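You operate a simulated robot arm through the tools that you are given. There is no shell and no other tool. Be economical: measure what you need, move in short steps, check, and stop when the job is done.

You are at the controls of a simulated robot arm. One attempt, no reset.

TASK
Fit the soft foot in place of the split foot and grease its top.
Fine: split foot into the worn tub, new foot home in the yellow socket, green brush back in the orange holder. Set down upright: split foot. A coat counts when it lies all over at full strength: go over it till it gets no stronger.

The check looks at the end state, three seconds after you hand in, the way a careful person would. Anything else that was tipped, shoved, dropped, spilled or broken makes it a failure.

THE ROBOT
A 6-joint arm with a two-finger parallel gripper, fixed in place. Base frame: the origin is at the foot of the arm, x ahead of it, y to its left, z up; the work surface is at about z = 0.64. Readings come in m, degrees, newtons and seconds.
With the tool pointing down near the work surface it reaches from about 0.2 to 0.66 m from the base axis. Its first joint turns from -66.0 to 66.0 degrees. Payload 2.9 kg.
Tool frame: the origin (TCP) lies between the finger pads and is the grasp point; the fingertips stand 0.03 m ahead of it; z points along the fingers, y is the line along which they close. The gripper opens to 0.11 m. The fingers are 0.02 m wide and 0.01 m thick; the gripper's body (0.048 by 0.112 m) begins 0.055 m behind the TCP.
Orientation is told as [roll, pitch, yaw] about the base's x, y, z axes, in that order, counted from this pose: with the fingers straight down and closing along the base's y, the tool's x points along the base's -x, its y along +y and its z along -z.

THE INTERFACE
- The arm moves only by the tool step_arm. Its argument "series" is text: rows parted by semicolons, each of 7 numbers parted by spaces: the turn, a rotation vector about the base's x, y, z in degrees, then the shift along the base's x, y, z in cm, then the gripper command, from -1 (shut) to 1 (fully open), values between in proportion. In form: wx wy wz dx dy dz hand; .... A call has 1 to 10 rows; each row is the pose to reach, as a shift and turn from the pose commanded when the call began. Each row takes 0.2 s and may step no farther than 0.05 m and 8.6 degrees from the row before; otherwise, or with a gripper value out of range, the whole call is refused. Where a pose cannot be reached the arm comes as near as it can. A force on the tool above 40 N (or 10 N above the force at the start of the call, whichever is more), or a blocked arm, ends the call early, and 0.2 s more pass. Each finger travels about 0.108 m/s and halts on what it meets, pressing with about 42 N; the grip force reading is that of the motor and also rises with nothing between the fingers. The clock runs only during rows and for 0.2 s after the last one: add rows that repeat a pose to give the fingers time. The reply holds the time, the measured pose of the TCP, the force on the tool along the base axes, the opening and the grip force, in the units named above and with some noise, with the torque about the TCP (base axes, N m) and any sound that the robot's microphone picked up.
- Cameras (640 x 400 px; columns grow to the right, rows downward): "scene" is fixed at [0.058, 0.4189, 1.391]; the picture's right is [-0.91, -0.43, 0.00], its down [-0.25, 0.54, -0.80] and it looks along [0.34, -0.72, -0.60] (base axes); focal length 374 px, centre (320, 200). "wrist" rides on the gripper at [0.072, 0.017, -0.103] in the tool frame; the picture's right is [-0.23, 0.97, 0.00], its down [-0.76, -0.18, -0.62] and it looks along [-0.61, -0.14, 0.78] (tool axes); focal length 222 px, centre (320, 200). There is no depth. A picture from a camera that has moved, and an enlarged one, comes with that camera's place and axes in the base frame and with its lens. The place of the scene camera against the robot may be out by one fixed shift of up to 0.018 m in any direction.
- capture(camera): a new picture of that camera. No time passes.
- close_up(camera, box): a new picture of the part [left, top, right, bottom] of that camera's present view, enlarged. No time passes.
- hand_in(): hands the job in; it is judged then, once.

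Work in short steps. Places have to be worked out from the pictures, the camera data and where the tool is seen: move nearer, look again, correct. Check each grasp and each placing, and mend what went wrong. You have 120 turns and 76 pictures in all, those below and enlarged ones among them. Open the gripper and draw the arm clear of the work before you hand the job in, unless the task says otherwise; then end with one line.

The tools are called after ">>>" as name(argument=value, ...) on one line, values as JSON. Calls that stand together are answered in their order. step_arm: Moves the arm, as the interface text tells. Its arguments: {"type":"object","properties":{"series":{"type":"string"}},"required":["series"]} The other tools are called the same way: capture (camera) takes a picture; close_up (camera, box) takes an enlarged picture of a part of a camera's view; hand_in () hands the job in.

At the start:

```text
t: 0.0
ee_pos: [0.4795, -0.1252, 1.0456]
tool_rot: [0.0, 0.0, 0.0]
wrist_force: [-0.7, 0.5, -0.2]
ft_torque: [-0.03, 0.01, 0.0]
gripper_width: 0.1102
gripper_force: 0.0
```

scene: 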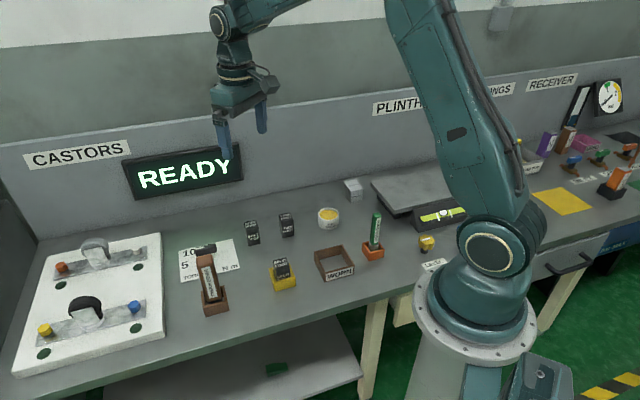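
wrist: 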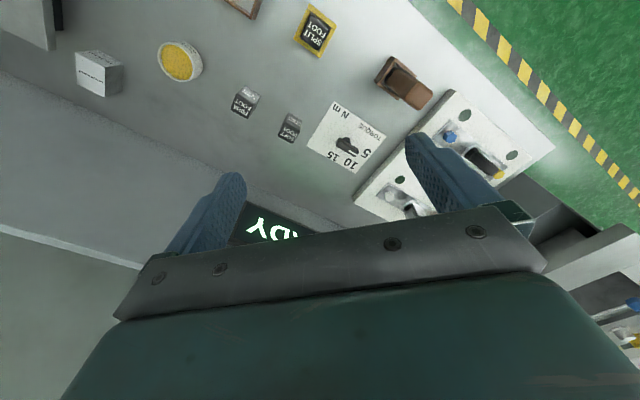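

I'll look closer at the parts area to read the labels.

>>> close_up(camera="scene", box=[170, 170, 330, 320])

>>> close_up(camera="scene", box=[300, 170, 460, 300])

>>> close_up(camera="wrist", box=[60, 0, 460, 180])

```text
2.67 times, centred on (250, 245) of scene
camera zoom: at [0.058, 0.4189, 1.391], right [-0.91, -0.43, 0.0], down [-0.25, 0.54, -0.8], along [0.34, -0.72, -0.6], focal length 999 px, centre (507, 80)
```

zoom: 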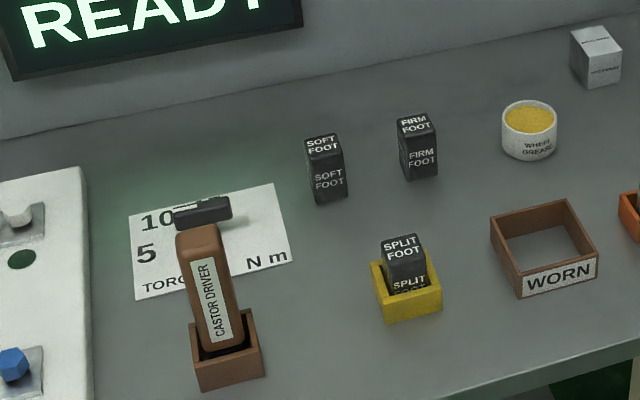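

```text
3.08 times, centred on (380, 235) of scene
camera zoom: at [0.058, 0.4189, 1.391], right [-0.91, -0.43, 0.0], down [-0.25, 0.54, -0.8], along [0.34, -0.72, -0.6], focal length 1152 px, centre (135, 92)
```

zoom: 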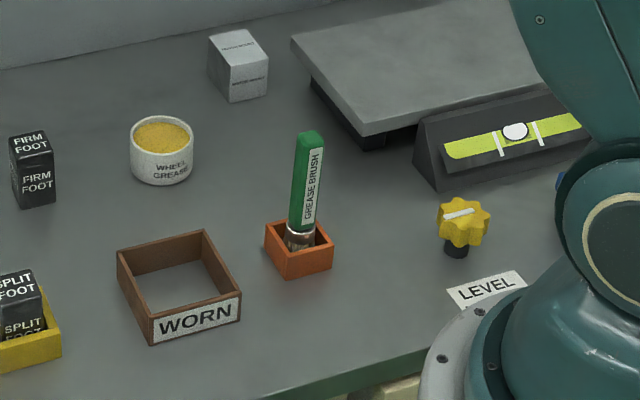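

```text
1.60 times, centred on (260, 90) of wrist
camera zoom: at [0.4065, -0.1083, 1.1485], right [0.23, 0.97, 0.0], down [0.76, -0.18, 0.62], along [0.61, -0.14, -0.78], focal length 355 px, centre (416, 376)
```

zoom: 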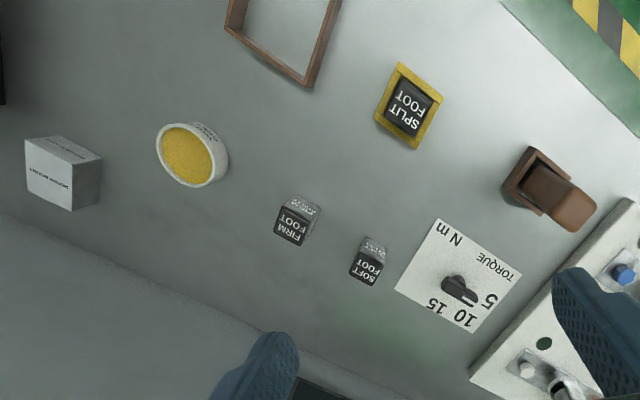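

Rough fix: split foot at about (0.417, -0.115). I move above it, still high, for a better look.

>>> step_arm(series="0 0 0 -2 0.3 -4.5 1;0 0 0 -4 0.6 -9 1;0 0 0 -6.2 1 -13 1;0 0 0 -6.2 1 -17.5 1;0 0 0 -6.2 1 -17.5 1")

>>> capture(camera="wrist")

```text
t: 1.2
ee_pos: [0.4166, -0.1153, 0.8694]
tool_rot: [0.0, 0.1, 0.1]
wrist_force: [0.0, -0.6, 0.2]
ft_torque: [0.0, 0.01, 0.01]
gripper_width: 0.1101
gripper_force: 0.0
```

```text
70 pictures are left
camera wrist: at [0.3442, -0.0983, 0.9743], right [0.23, 0.97, 0.0], down [0.76, -0.18, 0.62], along [0.61, -0.14, -0.78], focal length 222 px, centre (320, 200)
```

wrist: 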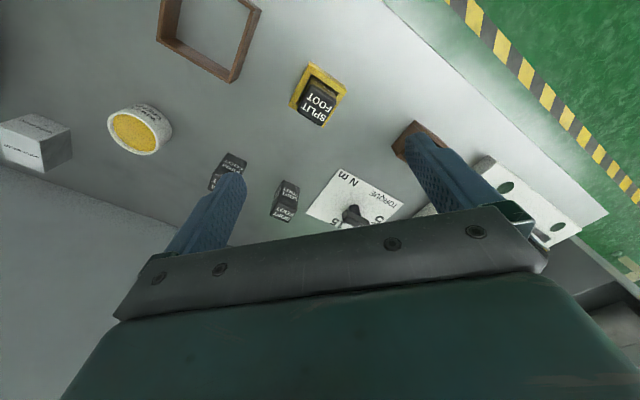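

>>> close_up(camera="wrist", box=[200, 40, 420, 220])

```text
2.22 times, centred on (310, 130) of wrist
camera zoom: at [0.3442, -0.0983, 0.9743], right [0.23, 0.97, 0.0], down [0.76, -0.18, 0.62], along [0.61, -0.14, -0.78], focal length 494 px, centre (342, 356)
```

zoom: 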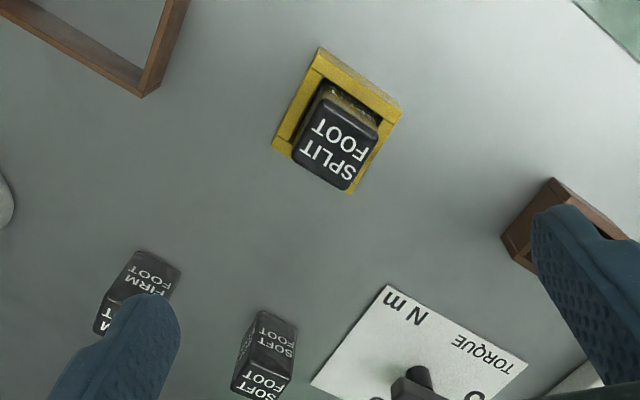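

Soft foot top ≈ (0.567, -0.211, 0.70); split foot centre ≈ (0.417, -0.118), its sides at about 50°/-40°. I turn the gripper -40° and descend a bit for a finer look.

>>> step_arm(series="0 0 -8 0 0 0 1;0 0 -16 0 0 -1 1;0 0 -24 0 -0.1 -2 1;0 0 -32 0 -0.2 -4 1;0 0 -40 0 -0.3 -6 1;0 0 -40 0 -0.3 -8 1;0 0 -40 0 -0.3 -8 1")

>>> close_up(camera="wrist", box=[220, 30, 420, 210])

```text
t: 2.8
ee_pos: [0.4174, -0.1172, 0.7877]
tool_rot: [0.0, 0.0, -40.0]
wrist_force: [-0.4, 0.9, -0.2]
ft_torque: [-0.01, 0.01, -0.02]
gripper_width: 0.1104
gripper_force: 0.1
```

```text
2.22 times, centred on (320, 120) of wrist
camera zoom: at [0.3719, -0.0576, 0.892], right [0.8, 0.6, 0.0], down [0.47, -0.63, 0.62], along [0.37, -0.5, -0.78], focal length 494 px, centre (320, 378)
```

zoom: 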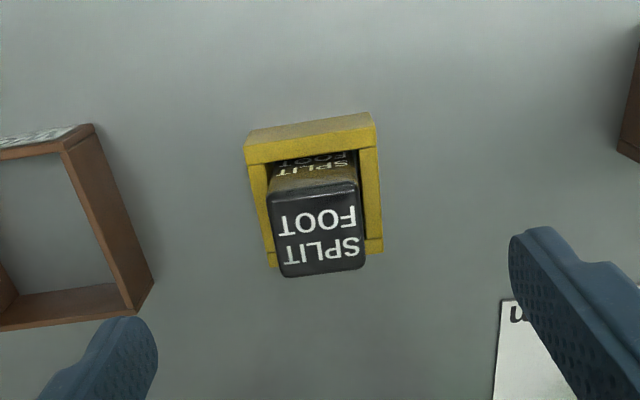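

Foot centre ≈ (0.4164, -0.1196), turned so the gripper needs yaw ≈ -46.5°; socket rim is at about z 0.67. I line up, descend to TCP 0.708, and close.

>>> step_arm(series="0 0 -6.5 -0.1 -0.24 0 1;0 0 -6.5 -0.1 -0.24 -4 1;0 0 -6.5 -0.1 -0.24 -8 1;0 0 -6.5 -0.1 -0.24 -8 1;0 0 -6.5 -0.1 -0.24 -8 -0.2")

>>> capture(camera="wrist")

```text
t: 4.0
ee_pos: [0.4158, -0.1225, 0.7093]
tool_rot: [0.1, 0.0, -46.5]
wrist_force: [0.3, -0.1, 0.8]
ft_torque: [-0.04, -0.02, 0.03]
gripper_width: 0.0442
gripper_force: 0.2
```

```text
67 pictures are left
camera wrist: at [0.3792, -0.0569, 0.8126], right [0.86, 0.51, 0.0], down [0.4, -0.67, 0.62], along [0.32, -0.54, -0.78], focal length 222 px, centre (320, 200)
```

wrist: 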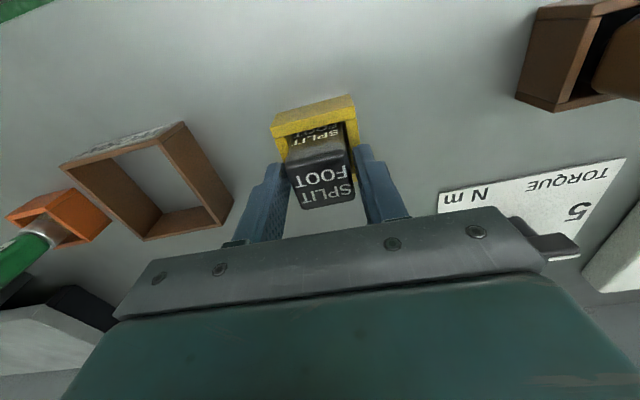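

Fingers straddle the foot evenly; closing fully.

>>> step_arm(series="0 0 0 0 0 0 -1;0 0 0 0 0 0 -1;0 0 0 0 0 0 -1")

```text
t: 4.8
ee_pos: [0.4175, -0.1217, 0.7086]
tool_rot: [0.1, 0.0, -46.5]
wrist_force: [0.5, -0.9, -0.6]
ft_torque: [0.0, -0.05, 0.01]
gripper_width: 0.0354
gripper_force: 41.8
```

Gripped at 0.0354 m. Lifting straight up.

>>> step_arm(series="0 0 0 0 0 1 -1;0 0 0 0 0 3 -1;0 0 0 0 0 6 -1;0 0 0 0 0 10 -1;0 0 0 0 0 13 -1;0 0 0 0 0 13 -1")

>>> capture(camera="wrist")

>>> capture(camera="scene")

```text
t: 6.2
ee_pos: [0.4167, -0.1229, 0.8374]
tool_rot: [0.1, 0.2, -46.6]
wrist_force: [-0.2, 0.2, 0.0]
ft_torque: [0.02, -0.02, 0.02]
gripper_width: 0.0353
gripper_force: 42.1
```

```text
66 pictures are left
camera wrist: at [0.3792, -0.0575, 0.9425], right [0.86, 0.51, 0.0], down [0.4, -0.67, 0.62], along [0.31, -0.54, -0.78], focal length 222 px, centre (320, 200)
```

wrist: 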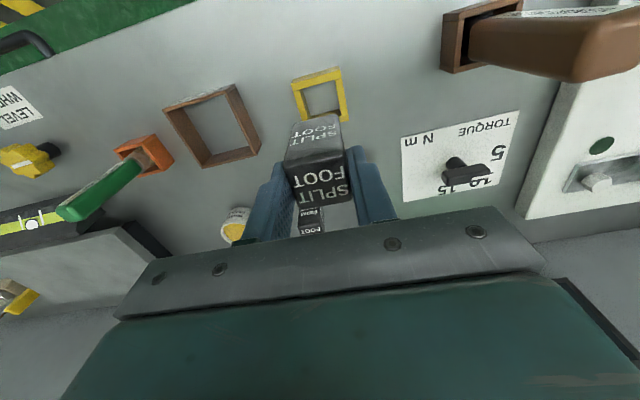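

```text
65 pictures are left
```

scene: 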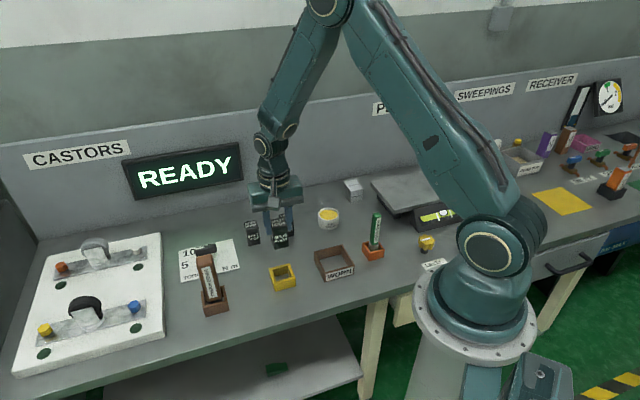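

Split foot is out. Zoom on the tub and the empty socket to locate them.

>>> close_up(camera="wrist", box=[150, 50, 360, 180])

```text
3.05 times, centred on (255, 115) of wrist
camera zoom: at [0.3792, -0.0575, 0.9425], right [0.86, 0.51, 0.0], down [0.4, -0.67, 0.62], along [0.31, -0.54, -0.78], focal length 677 px, centre (518, 459)
```

zoom: 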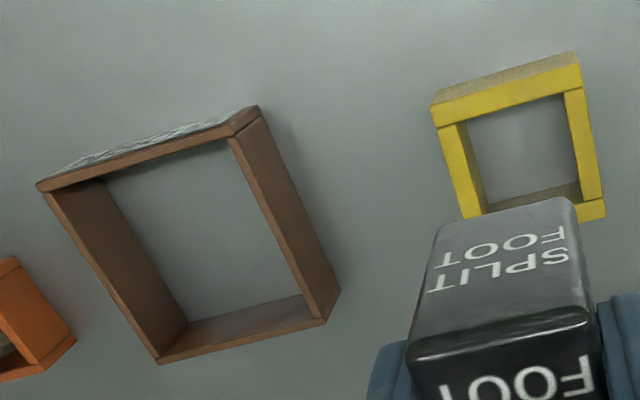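

Tub centre ≈ (0.318, -0.218), ~8 cm square at 45°, which matches the gripper yaw. I carry the foot over it and check before lowering.

>>> step_arm(series="0 0 0 -3.3 -3.2 0 -1;0 0 0 -6.6 -6.4 0 -1;0 0 0 -9.9 -9.7 0 -1;0 0 0 -9.9 -9.7 -4 -1;0 0 0 -9.9 -9.7 -6 -1;0 0 0 -9.9 -9.7 -6 -1")

>>> capture(camera="wrist")

>>> close_up(camera="scene", box=[240, 170, 440, 300])

```text
t: 7.6
ee_pos: [0.3174, -0.2184, 0.7794]
tool_rot: [0.0, 0.0, -46.5]
wrist_force: [-0.1, 0.3, -1.0]
ft_torque: [-0.01, 0.02, 0.02]
gripper_width: 0.0354
gripper_force: 41.8
```

```text
63 pictures are left
camera wrist: at [0.2789, -0.1538, 0.8835], right [0.86, 0.51, 0.0], down [0.4, -0.67, 0.62], along [0.32, -0.54, -0.78], focal length 222 px, centre (320, 200)
```

wrist: 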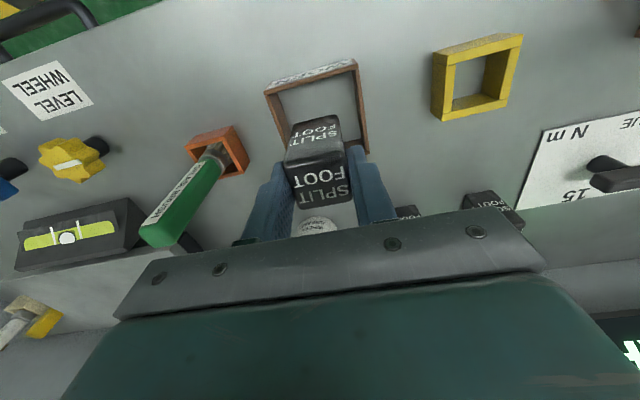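

```text
3.08 times, centred on (340, 235) of scene
camera zoom: at [0.058, 0.4189, 1.391], right [-0.91, -0.43, 0.0], down [-0.25, 0.54, -0.8], along [0.34, -0.72, -0.6], focal length 1152 px, centre (258, 92)
```

zoom: 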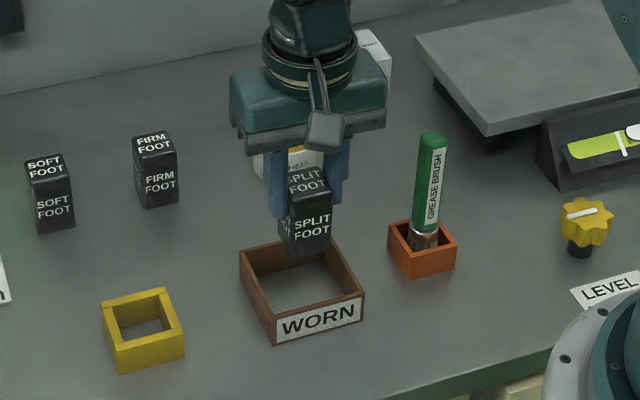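

The tub's rim centre sits right below the foot. Lowering in small steps to 0.710.

>>> step_arm(series="0 0 0 0 0 -3 -1;0 0 0 0 0 -5 -1;0 0 0 0 0 -6 -1;0 0 0 0 0 -6.6 -1;0 0 0 0 0 -6.6 -1")

>>> close_up(camera="scene", box=[240, 170, 440, 300])

```text
t: 8.8
ee_pos: [0.3159, -0.2179, 0.7129]
tool_rot: [0.0, 0.1, -46.5]
wrist_force: [0.7, 0.5, -0.4]
ft_torque: [0.01, 0.0, 0.0]
gripper_width: 0.0354
gripper_force: 42.6
```

```text
3.08 times, centred on (340, 235) of scene
camera zoom: at [0.058, 0.4189, 1.391], right [-0.91, -0.43, 0.0], down [-0.25, 0.54, -0.8], along [0.34, -0.72, -0.6], focal length 1152 px, centre (258, 92)
```

zoom: 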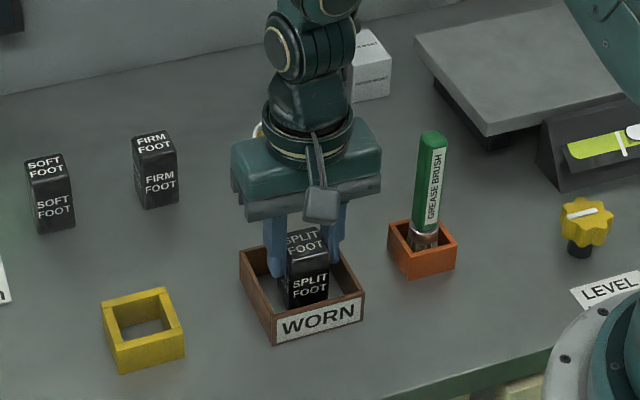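

Inside the tub; I creep down to find the floor by force.

>>> step_arm(series="0 0 0 0 0 -0.2 -1;0 0 0 0 0 -0.4 -1;0 0 0 0 0 -0.4 -1")

```text
t: 9.6
ee_pos: [0.3156, -0.2184, 0.7093]
tool_rot: [-0.1, 0.0, -46.5]
wrist_force: [-0.5, 0.3, -0.9]
ft_torque: [0.0, -0.03, 0.0]
gripper_width: 0.0353
gripper_force: 41.7
```

>>> step_arm(series="0 0 0 0 0 -0.15 -1;0 0 0 0 0 -0.3 -1;0 0 0 0 0 -0.3 -1")

```text
t: 10.3
ee_pos: [0.3163, -0.2188, 0.7068]
tool_rot: [0.0, 0.0, -46.6]
wrist_force: [-1.7, 1.1, 7.2]
ft_torque: [0.01, 0.04, -0.01]
gripper_width: 0.0353
gripper_force: 42.1
stopped in row 3: the force on the tool passed its limit at 42 N (the readings are from after the stop); the commanded pose is now the measured one
```

Floor reached at TCP 0.707. I open a little, check, and rise.

>>> step_arm(series="0 0 0 0 0 0 -0.1;0 0 0 0 0 0 -0.1;0 0 0 0 0 2 -0.1;0 0 0 0 0 5 -0.1;0 0 0 0 0 9 -0.1;0 0 0 0 0 13 -0.1;0 0 0 0 0 13 -0.1")

>>> capture(camera="wrist")

>>> close_up(camera="scene", box=[240, 170, 440, 300])

```text
t: 11.9
ee_pos: [0.3156, -0.2173, 0.8393]
tool_rot: [-0.1, -0.1, -46.4]
wrist_force: [0.8, -0.3, -0.3]
ft_torque: [0.0, 0.0, 0.0]
gripper_width: 0.0494
gripper_force: 0.0
```

```text
60 pictures are left
camera wrist: at [0.2779, -0.1531, 0.9436], right [0.86, 0.51, 0.0], down [0.4, -0.67, 0.62], along [0.31, -0.54, -0.78], focal length 222 px, centre (320, 200)
```

wrist: 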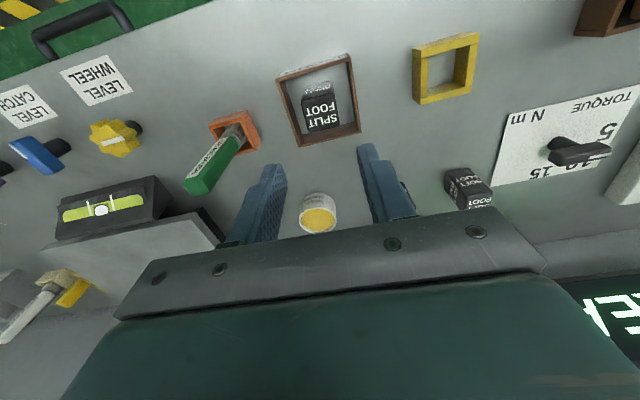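

```text
3.08 times, centred on (340, 235) of scene
camera zoom: at [0.058, 0.4189, 1.391], right [-0.91, -0.43, 0.0], down [-0.25, 0.54, -0.8], along [0.34, -0.72, -0.6], focal length 1152 px, centre (258, 92)
```

zoom: 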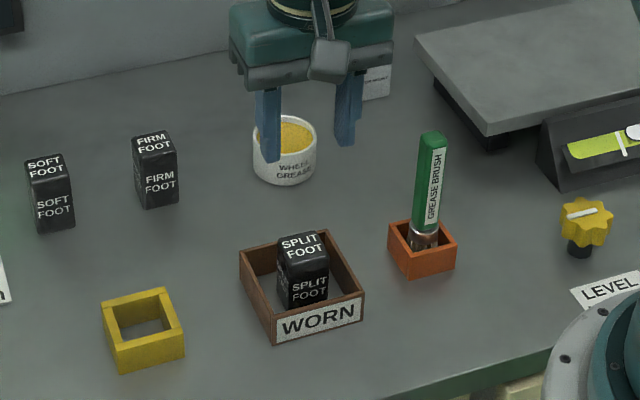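

Split foot stands upright in the tub. Now I fly toward the soft foot at safe height, turning the yaw partway back.

>>> step_arm(series="0 0 6 4.2 0.2 0 0.5;0 0 12 8.4 0.4 0 1;0 0 18 12.6 0.5 0 1;0 0 24 16.8 0.6 0 1;0 0 28 21 0.7 0 1;0 0 28 24 0.8 0 1;0 0 28 24 0.8 0 1")

>>> capture(camera="wrist")

>>> close_up(camera="wrist", box=[220, 50, 420, 175])

```text
t: 13.5
ee_pos: [0.557, -0.2099, 0.8375]
tool_rot: [0.0, 0.0, -18.4]
wrist_force: [-0.3, 0.0, 0.6]
ft_torque: [-0.02, 0.0, -0.03]
gripper_width: 0.11
gripper_force: 0.1
```

```text
58 pictures are left
camera wrist: at [0.4938, -0.1711, 0.9429], right [0.52, 0.85, 0.0], down [0.67, -0.41, 0.62], along [0.53, -0.33, -0.78], focal length 222 px, centre (320, 200)
```

wrist: 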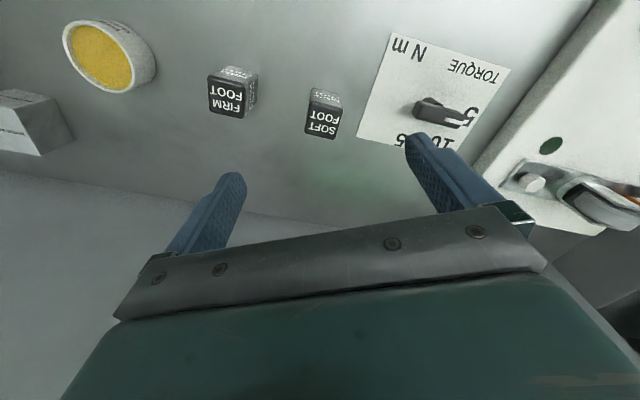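

```text
3.20 times, centred on (320, 112) of wrist
camera zoom: at [0.4938, -0.1711, 0.9429], right [0.52, 0.85, 0.0], down [0.67, -0.41, 0.62], along [0.53, -0.33, -0.78], focal length 711 px, centre (320, 480)
```

zoom: 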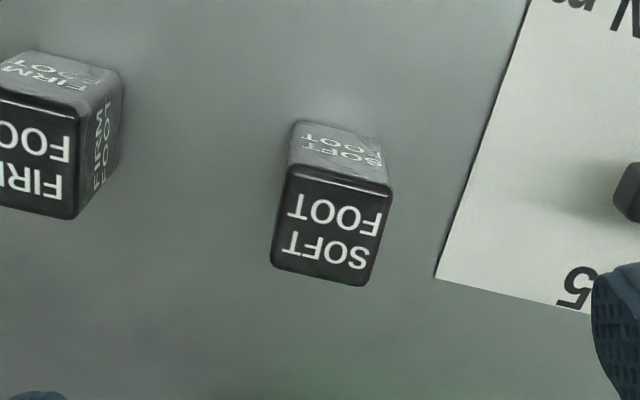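

Soft foot centre ≈ (0.5667, -0.2134), sides at ~46.5°, so yaw -43.5°. Firm foot lies along the closing line, so I use a 7 cm opening; first align at mid height.

>>> step_arm(series="0 0 -8 0.4 -0.2 0 0.27;0 0 -16 0.8 -0.4 0 0.27;0 0 -24 1.0 -0.4 -2 0.27;0 0 -25 1.0 -0.4 -5 0.27;0 0 -25 1.0 -0.4 -5 0.27")

>>> capture(camera="wrist")

>>> close_up(camera="wrist", box=[220, 50, 420, 175])

```text
t: 14.7
ee_pos: [0.5661, -0.2158, 0.7872]
tool_rot: [0.0, -0.1, -43.6]
wrist_force: [-0.2, 0.7, 0.3]
ft_torque: [0.03, 0.01, 0.01]
gripper_width: 0.0697
gripper_force: 0.1
```

```text
56 pictures are left
camera wrist: at [0.5247, -0.1525, 0.8926], right [0.84, 0.55, 0.0], down [0.43, -0.65, 0.62], along [0.34, -0.52, -0.78], focal length 222 px, centre (320, 200)
```

wrist: 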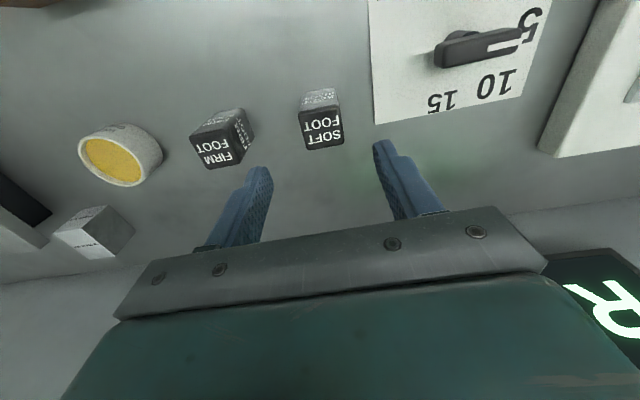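

```text
3.20 times, centred on (320, 112) of wrist
camera zoom: at [0.5247, -0.1525, 0.8926], right [0.84, 0.55, 0.0], down [0.43, -0.65, 0.62], along [0.34, -0.52, -0.78], focal length 711 px, centre (320, 480)
```

zoom: 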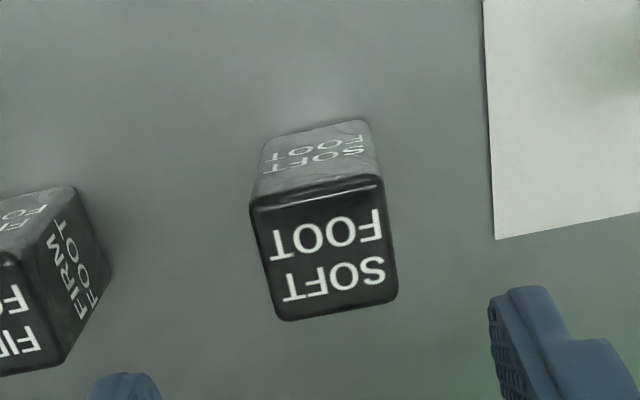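

Refined: centre (0.5666, -0.2129), yaw ≈ -46°. Descend to 0.708 and close.

>>> step_arm(series="0 0 -2 0 0.15 -2 0.27;0 0 -2 0 0.15 -5 0.27;0 0 -2 0 0.15 -7.9 0.27;0 0 -2 0 0.15 -7.9 -0.2;0 0 -2 0 0.15 -7.9 -0.37;0 0 -2 0 0.15 -7.9 -0.37;0 0 -2 0 0.15 -7.9 -0.37")

>>> capture(camera="wrist")

```text
t: 16.3
ee_pos: [0.5665, -0.2118, 0.7105]
tool_rot: [0.0, 0.1, -45.5]
wrist_force: [-0.1, 0.2, -0.9]
ft_torque: [0.03, 0.0, 0.02]
gripper_width: 0.0355
gripper_force: 42.1
```

```text
54 pictures are left
camera wrist: at [0.5276, -0.1474, 0.8142], right [0.85, 0.52, 0.0], down [0.41, -0.67, 0.62], along [0.32, -0.53, -0.78], focal length 222 px, centre (320, 200)
```

wrist: 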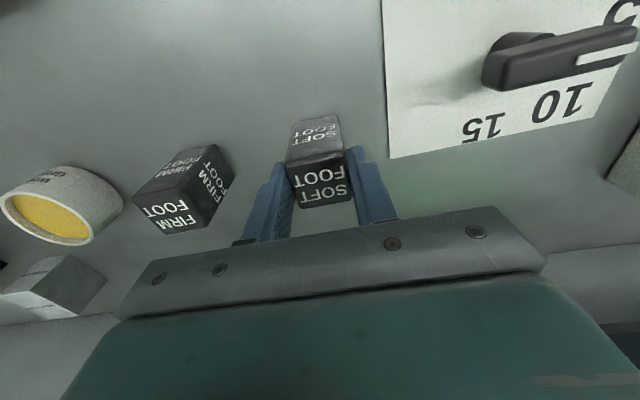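

Gripped (0.0355 m). Lift, then carry over the socket and look.

>>> step_arm(series="0 0 0 0 0 1.5 -1;0 0 0 0 0 5 -1;0 0 0 0 0 9 -1;0 0 0 0 0 13 -1;0 0 0 -4 2.3 13 -1;0 0 0 -8 4.6 13 -1;0 0 0 -12 7.2 13 -1;0 0 -1 -15 9.2 13 -1;0 0 -1 -15 9.2 13 -1")

>>> close_up(camera="wrist", box=[220, 40, 420, 210])

>>> capture(camera="scene")

```text
t: 18.3
ee_pos: [0.4162, -0.12, 0.8378]
tool_rot: [0.0, 0.0, -46.5]
wrist_force: [-0.2, 0.2, -0.6]
ft_torque: [-0.04, 0.01, -0.02]
gripper_width: 0.0351
gripper_force: 41.9
```

```text
2.35 times, centred on (320, 125) of wrist
camera zoom: at [0.379, -0.055, 0.9419], right [0.86, 0.51, 0.0], down [0.4, -0.67, 0.62], along [0.32, -0.54, -0.78], focal length 523 px, centre (320, 376)
```

zoom: 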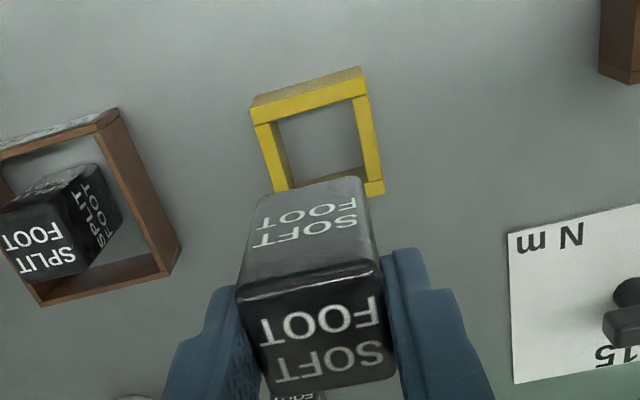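

```text
52 pictures are left
```

scene: 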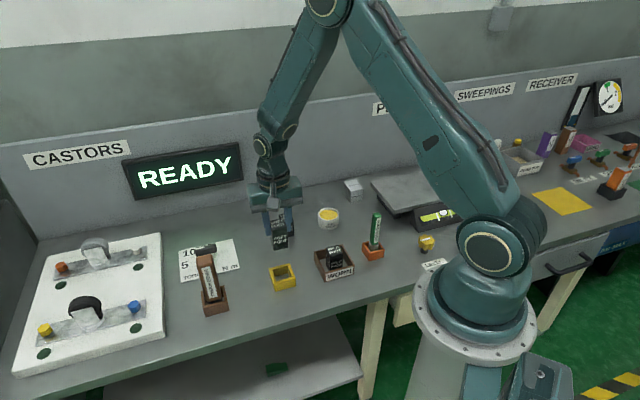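

Tighter zoom on the socket for an exact centre.

>>> close_up(camera="wrist", box=[280, 60, 360, 130])

```text
5.71 times, centred on (320, 95) of wrist
camera zoom: at [0.379, -0.055, 0.9419], right [0.86, 0.51, 0.0], down [0.4, -0.67, 0.62], along [0.32, -0.54, -0.78], focal length 1269 px, centre (320, 800)
```

zoom: 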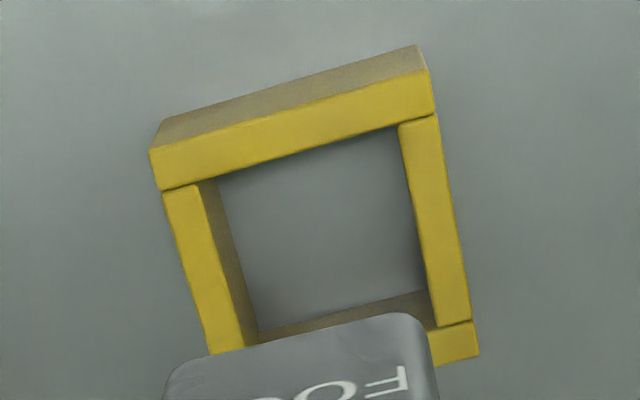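

Socket: rim z 0.669, centre (0.418, -0.121), 45°; the held foot measures at (0.418, -0.121). Turn 1° and lower to just above the rim to check.

>>> step_arm(series="0 0 1 0.05 -0.05 -3 -1;0 0 1 0.05 -0.05 -6 -1;0 0 1 0.05 -0.05 -8.8 -1;0 0 1 0.05 -0.05 -8.8 -1")

>>> close_up(camera="wrist", box=[240, 80, 400, 210])

>>> close_up(camera="scene", box=[240, 220, 330, 300])

```text
t: 19.3
ee_pos: [0.4189, -0.1217, 0.7469]
tool_rot: [0.1, 0.0, -45.5]
wrist_force: [1.0, 0.1, -1.3]
ft_torque: [-0.01, 0.02, 0.03]
gripper_width: 0.0353
gripper_force: 42.0
```

```text
3.08 times, centred on (320, 145) of wrist
camera zoom: at [0.3791, -0.0571, 0.8526], right [0.85, 0.52, 0.0], down [0.41, -0.67, 0.62], along [0.32, -0.53, -0.78], focal length 684 px, centre (320, 369)
```

zoom: 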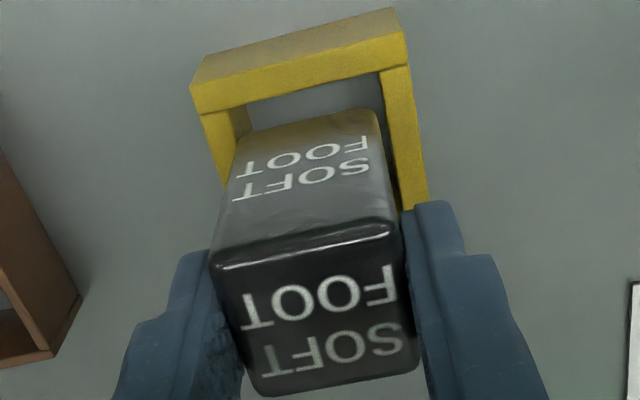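

```text
5.00 times, centred on (285, 260) of scene
camera zoom: at [0.058, 0.4189, 1.391], right [-0.91, -0.43, 0.0], down [-0.25, 0.54, -0.8], along [0.34, -0.72, -0.6], focal length 1872 px, centre (495, -100)
```

zoom: 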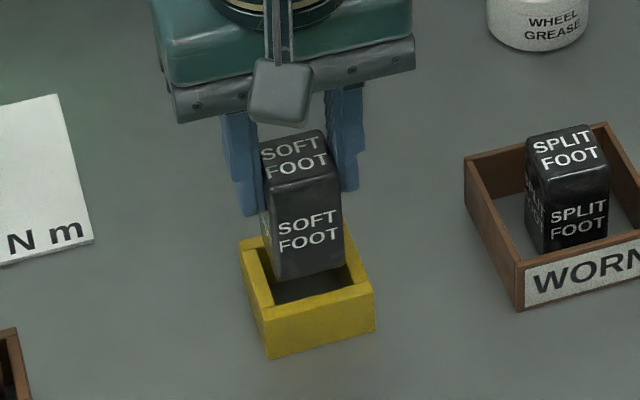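

The foot looks ~1.5-2 mm too far toward (+x,-y); I shift (-1.3, +1.2) mm and lower slowly into the socket.

>>> step_arm(series="0 0 0 -0.13 0.12 0 -1;0 0 0 -0.13 0.12 -0.8 -1;0 0 0 -0.13 0.12 -1.4 -1;0 0 0 -0.13 0.12 -2 -1;0 0 0 -0.13 0.12 -2 -1")

>>> close_up(camera="wrist", box=[240, 80, 400, 210])

```text
t: 20.5
ee_pos: [0.4157, -0.1207, 0.7295]
tool_rot: [0.0, 0.0, -45.4]
wrist_force: [0.1, 0.8, -1.2]
ft_torque: [0.03, 0.0, 0.01]
gripper_width: 0.0354
gripper_force: 42.2
```

```text
3.08 times, centred on (320, 145) of wrist
camera zoom: at [0.3778, -0.0562, 0.8341], right [0.85, 0.52, 0.0], down [0.41, -0.67, 0.62], along [0.32, -0.53, -0.78], focal length 684 px, centre (320, 369)
```

zoom: 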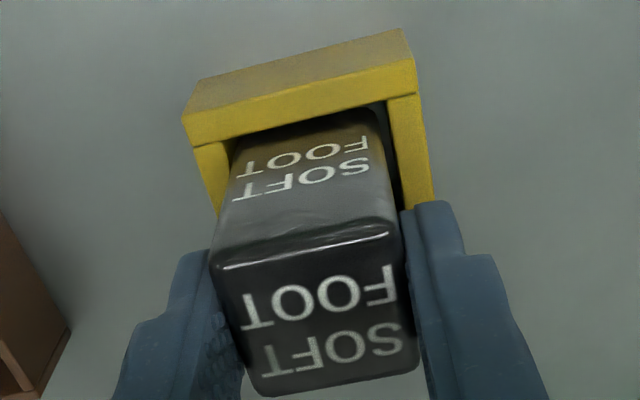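

It has entered without force, slightly toward the left wall; nudge 1 mm and lower on.

>>> step_arm(series="0 0 0 0.07 0.06 -0.5 -1;0 0 0 0.07 0.06 -1 -1;0 0 0 0.07 0.06 -1.5 -1;0 0 0 0.07 0.06 -1.7 -1;0 0 0 0.07 0.06 -1.7 -1")

```text
t: 21.7
ee_pos: [0.4171, -0.1201, 0.7131]
tool_rot: [0.0, 0.0, -45.5]
wrist_force: [-0.3, -1.0, -0.1]
ft_torque: [-0.01, 0.0, -0.02]
gripper_width: 0.0354
gripper_force: 42.3
```

>>> step_arm(series="0 0 0 0 0 -0.2 -1;0 0 0 0 0 -0.3 -1;0 0 0 0 0 -0.4 -1;0 0 0 0 0 -0.5 -1;0 0 0 0 0 -0.6 -1")

>>> close_up(camera="scene", box=[240, 220, 330, 300])

```text
t: 22.9
ee_pos: [0.4174, -0.1194, 0.7086]
tool_rot: [0.0, -0.1, -45.5]
wrist_force: [-6.8, -0.1, 32.3]
ft_torque: [0.16, 0.48, -0.02]
gripper_width: 0.0353
gripper_force: 42.5
```

```text
5.00 times, centred on (285, 260) of scene
camera zoom: at [0.0575, 0.4191, 1.391], right [-0.91, -0.43, 0.0], down [-0.25, 0.54, -0.8], along [0.34, -0.72, -0.6], focal length 1872 px, centre (495, -100)
```

zoom: 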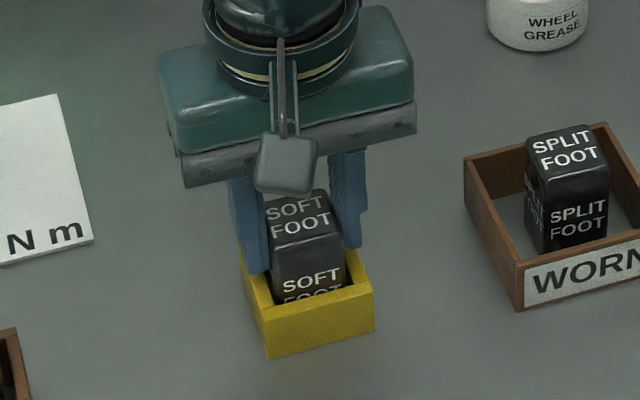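

Foot has bottomed (32 N at 0.7086, same height as when it stood on the table). Release and rise.

>>> step_arm(series="0 0 0 0 0 0.1 -0.15;0 0 0 0 0 0.1 -0.1;0 0 0 0 0 3 -0.1;0 0 0 0 0 7 -0.1;0 0 0 0 0 12 -0.1;0 0 0 0 0 15 -0.1;0 0 0 0 0 15 -0.1")

>>> capture(camera="wrist")

>>> close_up(camera="scene", box=[240, 170, 440, 300])

```text
t: 24.5
ee_pos: [0.4166, -0.1182, 0.8612]
tool_rot: [0.0, 0.0, -45.5]
wrist_force: [0.2, 0.1, 0.4]
ft_torque: [0.0, -0.01, 0.04]
gripper_width: 0.0495
gripper_force: 0.0
```

```text
46 pictures are left
camera wrist: at [0.3789, -0.055, 0.9649], right [0.85, 0.52, 0.0], down [0.41, -0.67, 0.62], along [0.32, -0.53, -0.78], focal length 222 px, centre (320, 200)
```

wrist: 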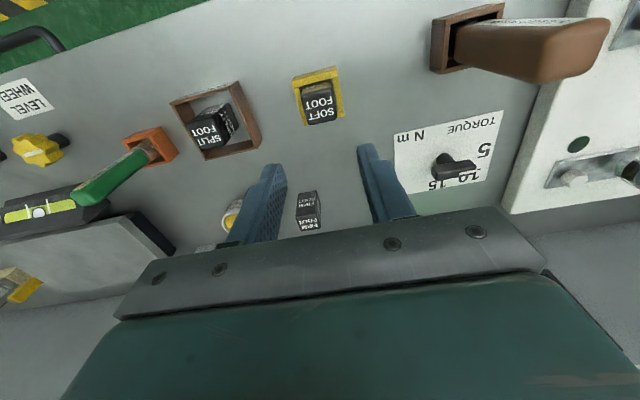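

```text
3.08 times, centred on (340, 235) of scene
camera zoom: at [0.058, 0.4189, 1.391], right [-0.91, -0.43, 0.0], down [-0.25, 0.54, -0.8], along [0.34, -0.72, -0.6], focal length 1152 px, centre (258, 92)
```

zoom: 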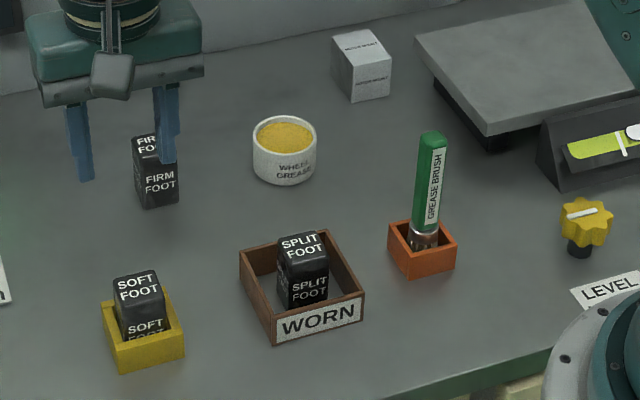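

Soft foot is home. Holder is at roughly (0.237, -0.301). I move above the brush at a high z to measure it.

>>> step_arm(series="0 0 0 -2.5 -2.5 2 0.2;0 0 0 -5.5 -5.5 4 0.2;0 0 0 -8.5 -8.5 5 0.2;0 0 0 -11.5 -11.5 6 0.2;0 0 0 -14.5 -14.5 6 0.2;0 0 0 -17.2 -17.5 6 0.2;0 0 0 -17.2 -17.5 6 0.2")

>>> capture(camera="wrist")

>>> close_up(camera="scene", box=[330, 190, 430, 280])

```text
t: 26.1
ee_pos: [0.2452, -0.2968, 0.9191]
tool_rot: [0.0, -0.1, -45.4]
wrist_force: [0.8, 0.8, 0.1]
ft_torque: [0.03, -0.03, -0.02]
gripper_width: 0.0659
gripper_force: 0.0
```

```text
44 pictures are left
camera wrist: at [0.2064, -0.2324, 1.0229], right [0.85, 0.52, 0.0], down [0.41, -0.67, 0.62], along [0.32, -0.53, -0.78], focal length 222 px, centre (320, 200)
```

wrist: 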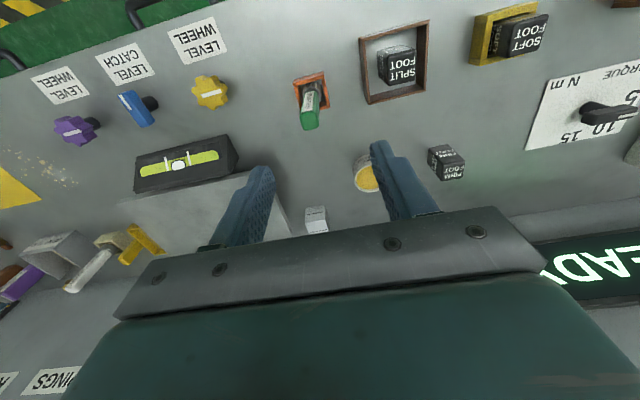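

```text
4.44 times, centred on (380, 235) of scene
camera zoom: at [0.058, 0.4189, 1.391], right [-0.91, -0.43, 0.0], down [-0.25, 0.54, -0.8], along [0.34, -0.72, -0.6], focal length 1664 px, centre (53, 44)
```

zoom: 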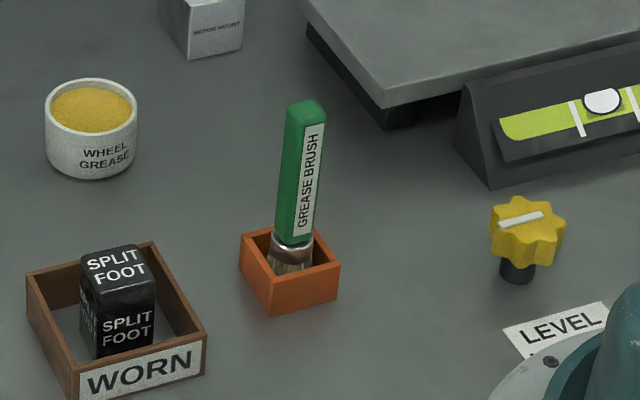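

>>> close_up(camera="wrist", box=[270, 55, 350, 140])

```text
4.71 times, centred on (310, 98) of wrist
camera zoom: at [0.2064, -0.2324, 1.0229], right [0.85, 0.52, 0.0], down [0.41, -0.67, 0.62], along [0.32, -0.53, -0.78], focal length 1045 px, centre (367, 682)
```

zoom: 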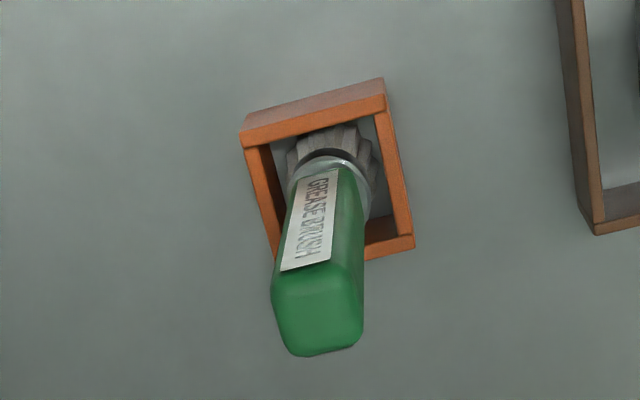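

Brush stands upright at ≈ (0.239, -0.309), handle ~18 mm square, top z ≈ 0.787, yaw ~-48°. I align above and look again just over the handle.

>>> step_arm(series="0 0 -2.5 -0.3 -0.6 0 0.2;0 0 -2.5 -0.6 -1.2 -3 0.2;0 0 -2.5 -0.6 -1.2 -6 0.2;0 0 -2.5 -0.6 -1.2 -8.2 0.2;0 0 -2.5 -0.6 -1.2 -8.2 0.2")

>>> capture(camera="wrist")

>>> close_up(camera="wrist", box=[260, 70, 380, 190])

```text
t: 27.3
ee_pos: [0.2378, -0.3086, 0.8375]
tool_rot: [0.0, 0.0, -47.9]
wrist_force: [0.1, -0.7, -0.6]
ft_torque: [0.01, -0.01, 0.01]
gripper_width: 0.0662
gripper_force: 0.0
```

```text
41 pictures are left
camera wrist: at [0.202, -0.243, 0.9409], right [0.88, 0.48, 0.0], down [0.38, -0.68, 0.62], along [0.3, -0.55, -0.78], focal length 222 px, centre (320, 200)
```

wrist: 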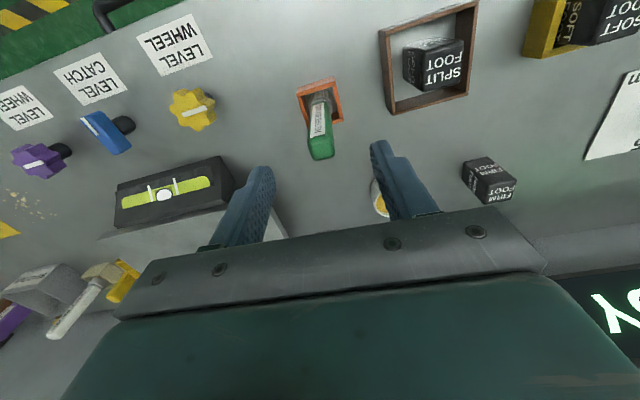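

```text
3.33 times, centred on (320, 130) of wrist
camera zoom: at [0.202, -0.243, 0.9409], right [0.88, 0.48, 0.0], down [0.38, -0.68, 0.62], along [0.3, -0.55, -0.78], focal length 740 px, centre (320, 433)
```

zoom: 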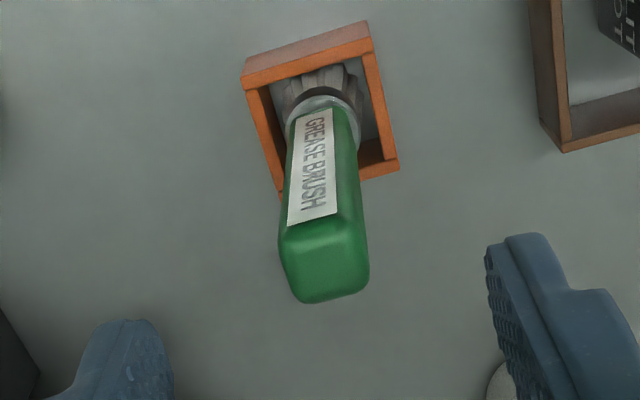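

Aligned within 1 mm. Descend to TCP 0.745 and grip the handle.

>>> step_arm(series="0 0 0 0 0.05 -3 0.2;0 0 0 0 0.05 -6 0.2;0 0 0 0 0.05 -9.2 0.2;0 0 0 0 0.05 -9.2 -0.3;0 0 0 0 0.05 -9.2 -1;0 0 0 0 0.05 -9.2 -1;0 0 0 0 0.05 -9.2 -1")

>>> capture(camera="wrist")

```text
t: 28.9
ee_pos: [0.2396, -0.3059, 0.7447]
tool_rot: [0.0, -0.1, -48.1]
wrist_force: [-0.4, -0.6, -0.2]
ft_torque: [-0.03, 0.0, 0.03]
gripper_width: 0.0192
gripper_force: 41.5
```

```text
39 pictures are left
camera wrist: at [0.2041, -0.2404, 0.8494], right [0.88, 0.48, 0.0], down [0.38, -0.68, 0.62], along [0.3, -0.55, -0.78], focal length 222 px, centre (320, 200)
```

wrist: 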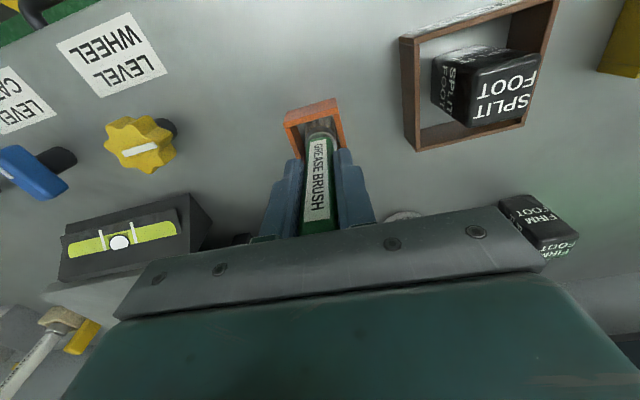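

Brush gripped (0.0192 m) at (0.2395, -0.308, 0.7447). Lift it and carry toward the grease pot at ≈ (0.402, -0.375).

>>> step_arm(series="0 0 0 0 0 2 -1;0 0 0 0 0 5 -1;0 0 0 0 0 9 -1;0 0 0 0 0 13 -1;0 0 0 4 -1.7 13 -1;0 0 0 8 -3.4 13 -1;0 0 0 12 -5 13 -1;0 0 0 16.2 -6.7 13 -1;0 0 0 16.2 -6.7 13 -1")

>>> capture(camera="wrist")

>>> capture(camera="scene")

```text
t: 30.9
ee_pos: [0.4018, -0.3729, 0.8729]
tool_rot: [-0.1, 0.0, -48.0]
wrist_force: [-0.3, 0.8, 0.3]
ft_torque: [0.0, -0.03, -0.01]
gripper_width: 0.0195
gripper_force: 41.8
```

```text
38 pictures are left
camera wrist: at [0.3669, -0.3071, 0.978], right [0.88, 0.48, 0.0], down [0.38, -0.68, 0.62], along [0.3, -0.55, -0.78], focal length 222 px, centre (320, 200)
```

wrist: 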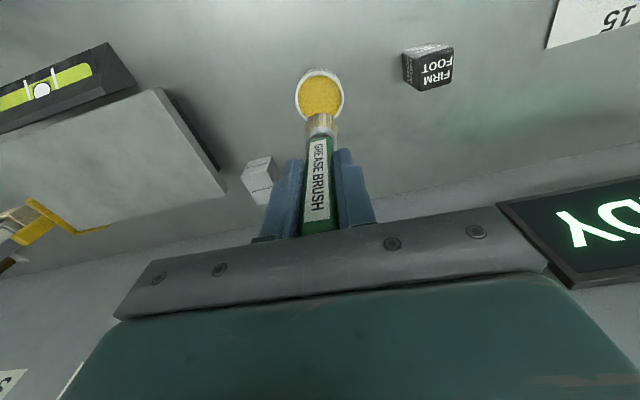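

```text
37 pictures are left
```

scene: 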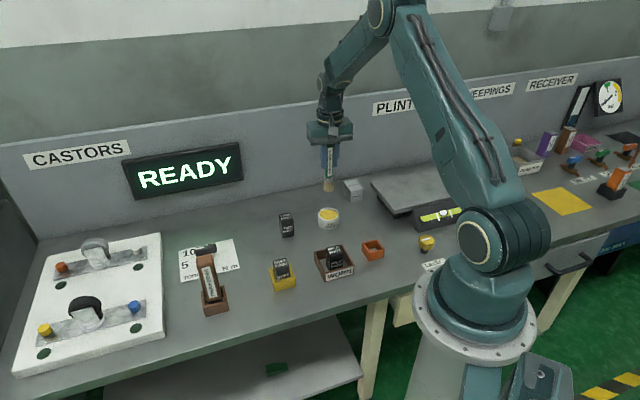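

>>> close_up(camera="wrist", box=[270, 55, 370, 155])

>>> close_up(camera="scene", box=[280, 140, 380, 240])

```text
4.00 times, centred on (320, 105) of wrist
camera zoom: at [0.3669, -0.3071, 0.978], right [0.88, 0.48, 0.0], down [0.38, -0.68, 0.62], along [0.3, -0.55, -0.78], focal length 888 px, centre (320, 580)
```

zoom: 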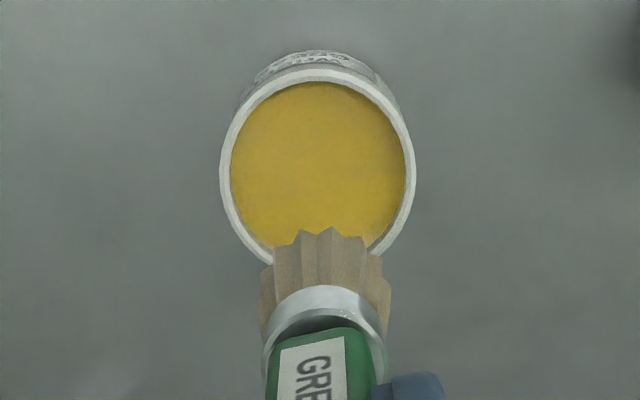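

```text
4.00 times, centred on (330, 190) of scene
camera zoom: at [0.058, 0.4189, 1.391], right [-0.91, -0.43, 0.0], down [-0.25, 0.54, -0.8], along [0.34, -0.72, -0.6], focal length 1498 px, centre (280, 240)
```

zoom: 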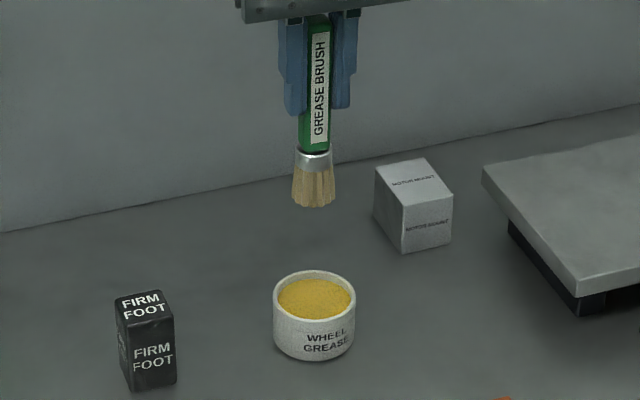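

Brush is centred over the pot. Lower gradually, watching force.

>>> step_arm(series="0 0 0 -0.1 0.1 -4 -1;0 0 0 -0.1 0.1 -7 -1;0 0 0 -0.1 0.1 -9 -1;0 0 0 -0.1 0.1 -9.8 -1;0 0 0 -0.1 0.1 -9.8 -1")

>>> close_up(camera="scene", box=[280, 140, 380, 240])

```text
t: 32.1
ee_pos: [0.4006, -0.3749, 0.7785]
tool_rot: [0.0, -0.2, -48.0]
wrist_force: [-5.4, 5.3, 33.2]
ft_torque: [0.59, 0.51, 0.06]
gripper_width: 0.0194
gripper_force: 42.4
```

```text
4.00 times, centred on (330, 190) of scene
camera zoom: at [0.0575, 0.4194, 1.3908], right [-0.91, -0.43, 0.0], down [-0.25, 0.54, -0.8], along [0.34, -0.72, -0.6], focal length 1498 px, centre (280, 240)
```

zoom: 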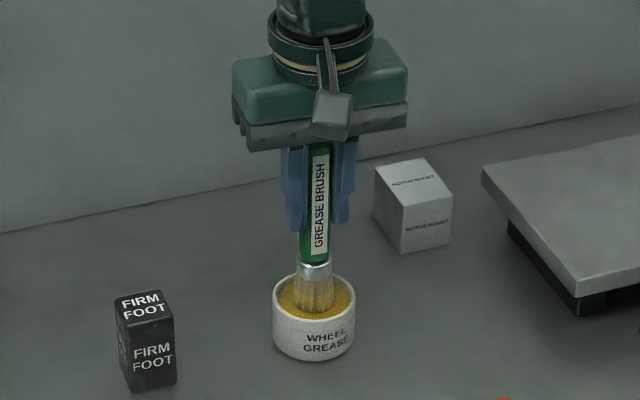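

Bristles met the grease firmly (33 N at 0.7785). Lift and check the tip is loaded.

>>> step_arm(series="0 0 0 0 0 0.2 -1;0 0 0 0 0 0.2 -1;0 0 0 0 0 3 -1;0 0 0 0 0 7 -1;0 0 0 0 0 9.8 -1;0 0 0 0 0 9.8 -1")

>>> close_up(camera="scene", box=[280, 140, 380, 240])

>>> close_up(camera="wrist", box=[270, 55, 370, 155])

```text
t: 33.5
ee_pos: [0.3983, -0.3725, 0.8724]
tool_rot: [0.0, 0.1, -48.0]
wrist_force: [0.3, -0.9, -0.9]
ft_torque: [0.02, 0.01, 0.01]
gripper_width: 0.0195
gripper_force: 42.3
```

```text
4.00 times, centred on (330, 190) of scene
camera zoom: at [0.058, 0.4189, 1.391], right [-0.91, -0.43, 0.0], down [-0.25, 0.54, -0.8], along [0.34, -0.72, -0.6], focal length 1498 px, centre (280, 240)
```

zoom: 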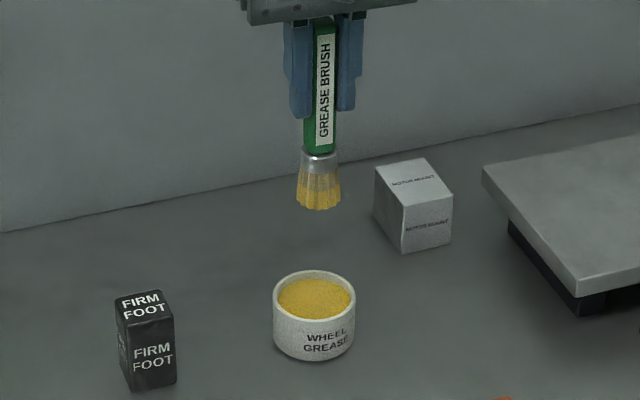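

```text
4.00 times, centred on (320, 105) of wrist
camera zoom: at [0.3631, -0.3072, 0.9773], right [0.88, 0.48, 0.0], down [0.38, -0.69, 0.62], along [0.3, -0.55, -0.78], focal length 888 px, centre (320, 580)
```

zoom: 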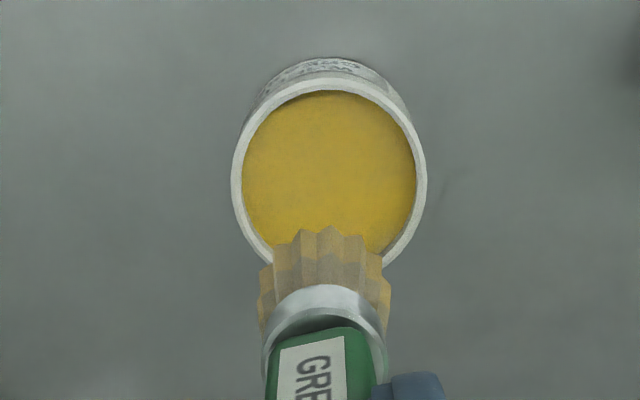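

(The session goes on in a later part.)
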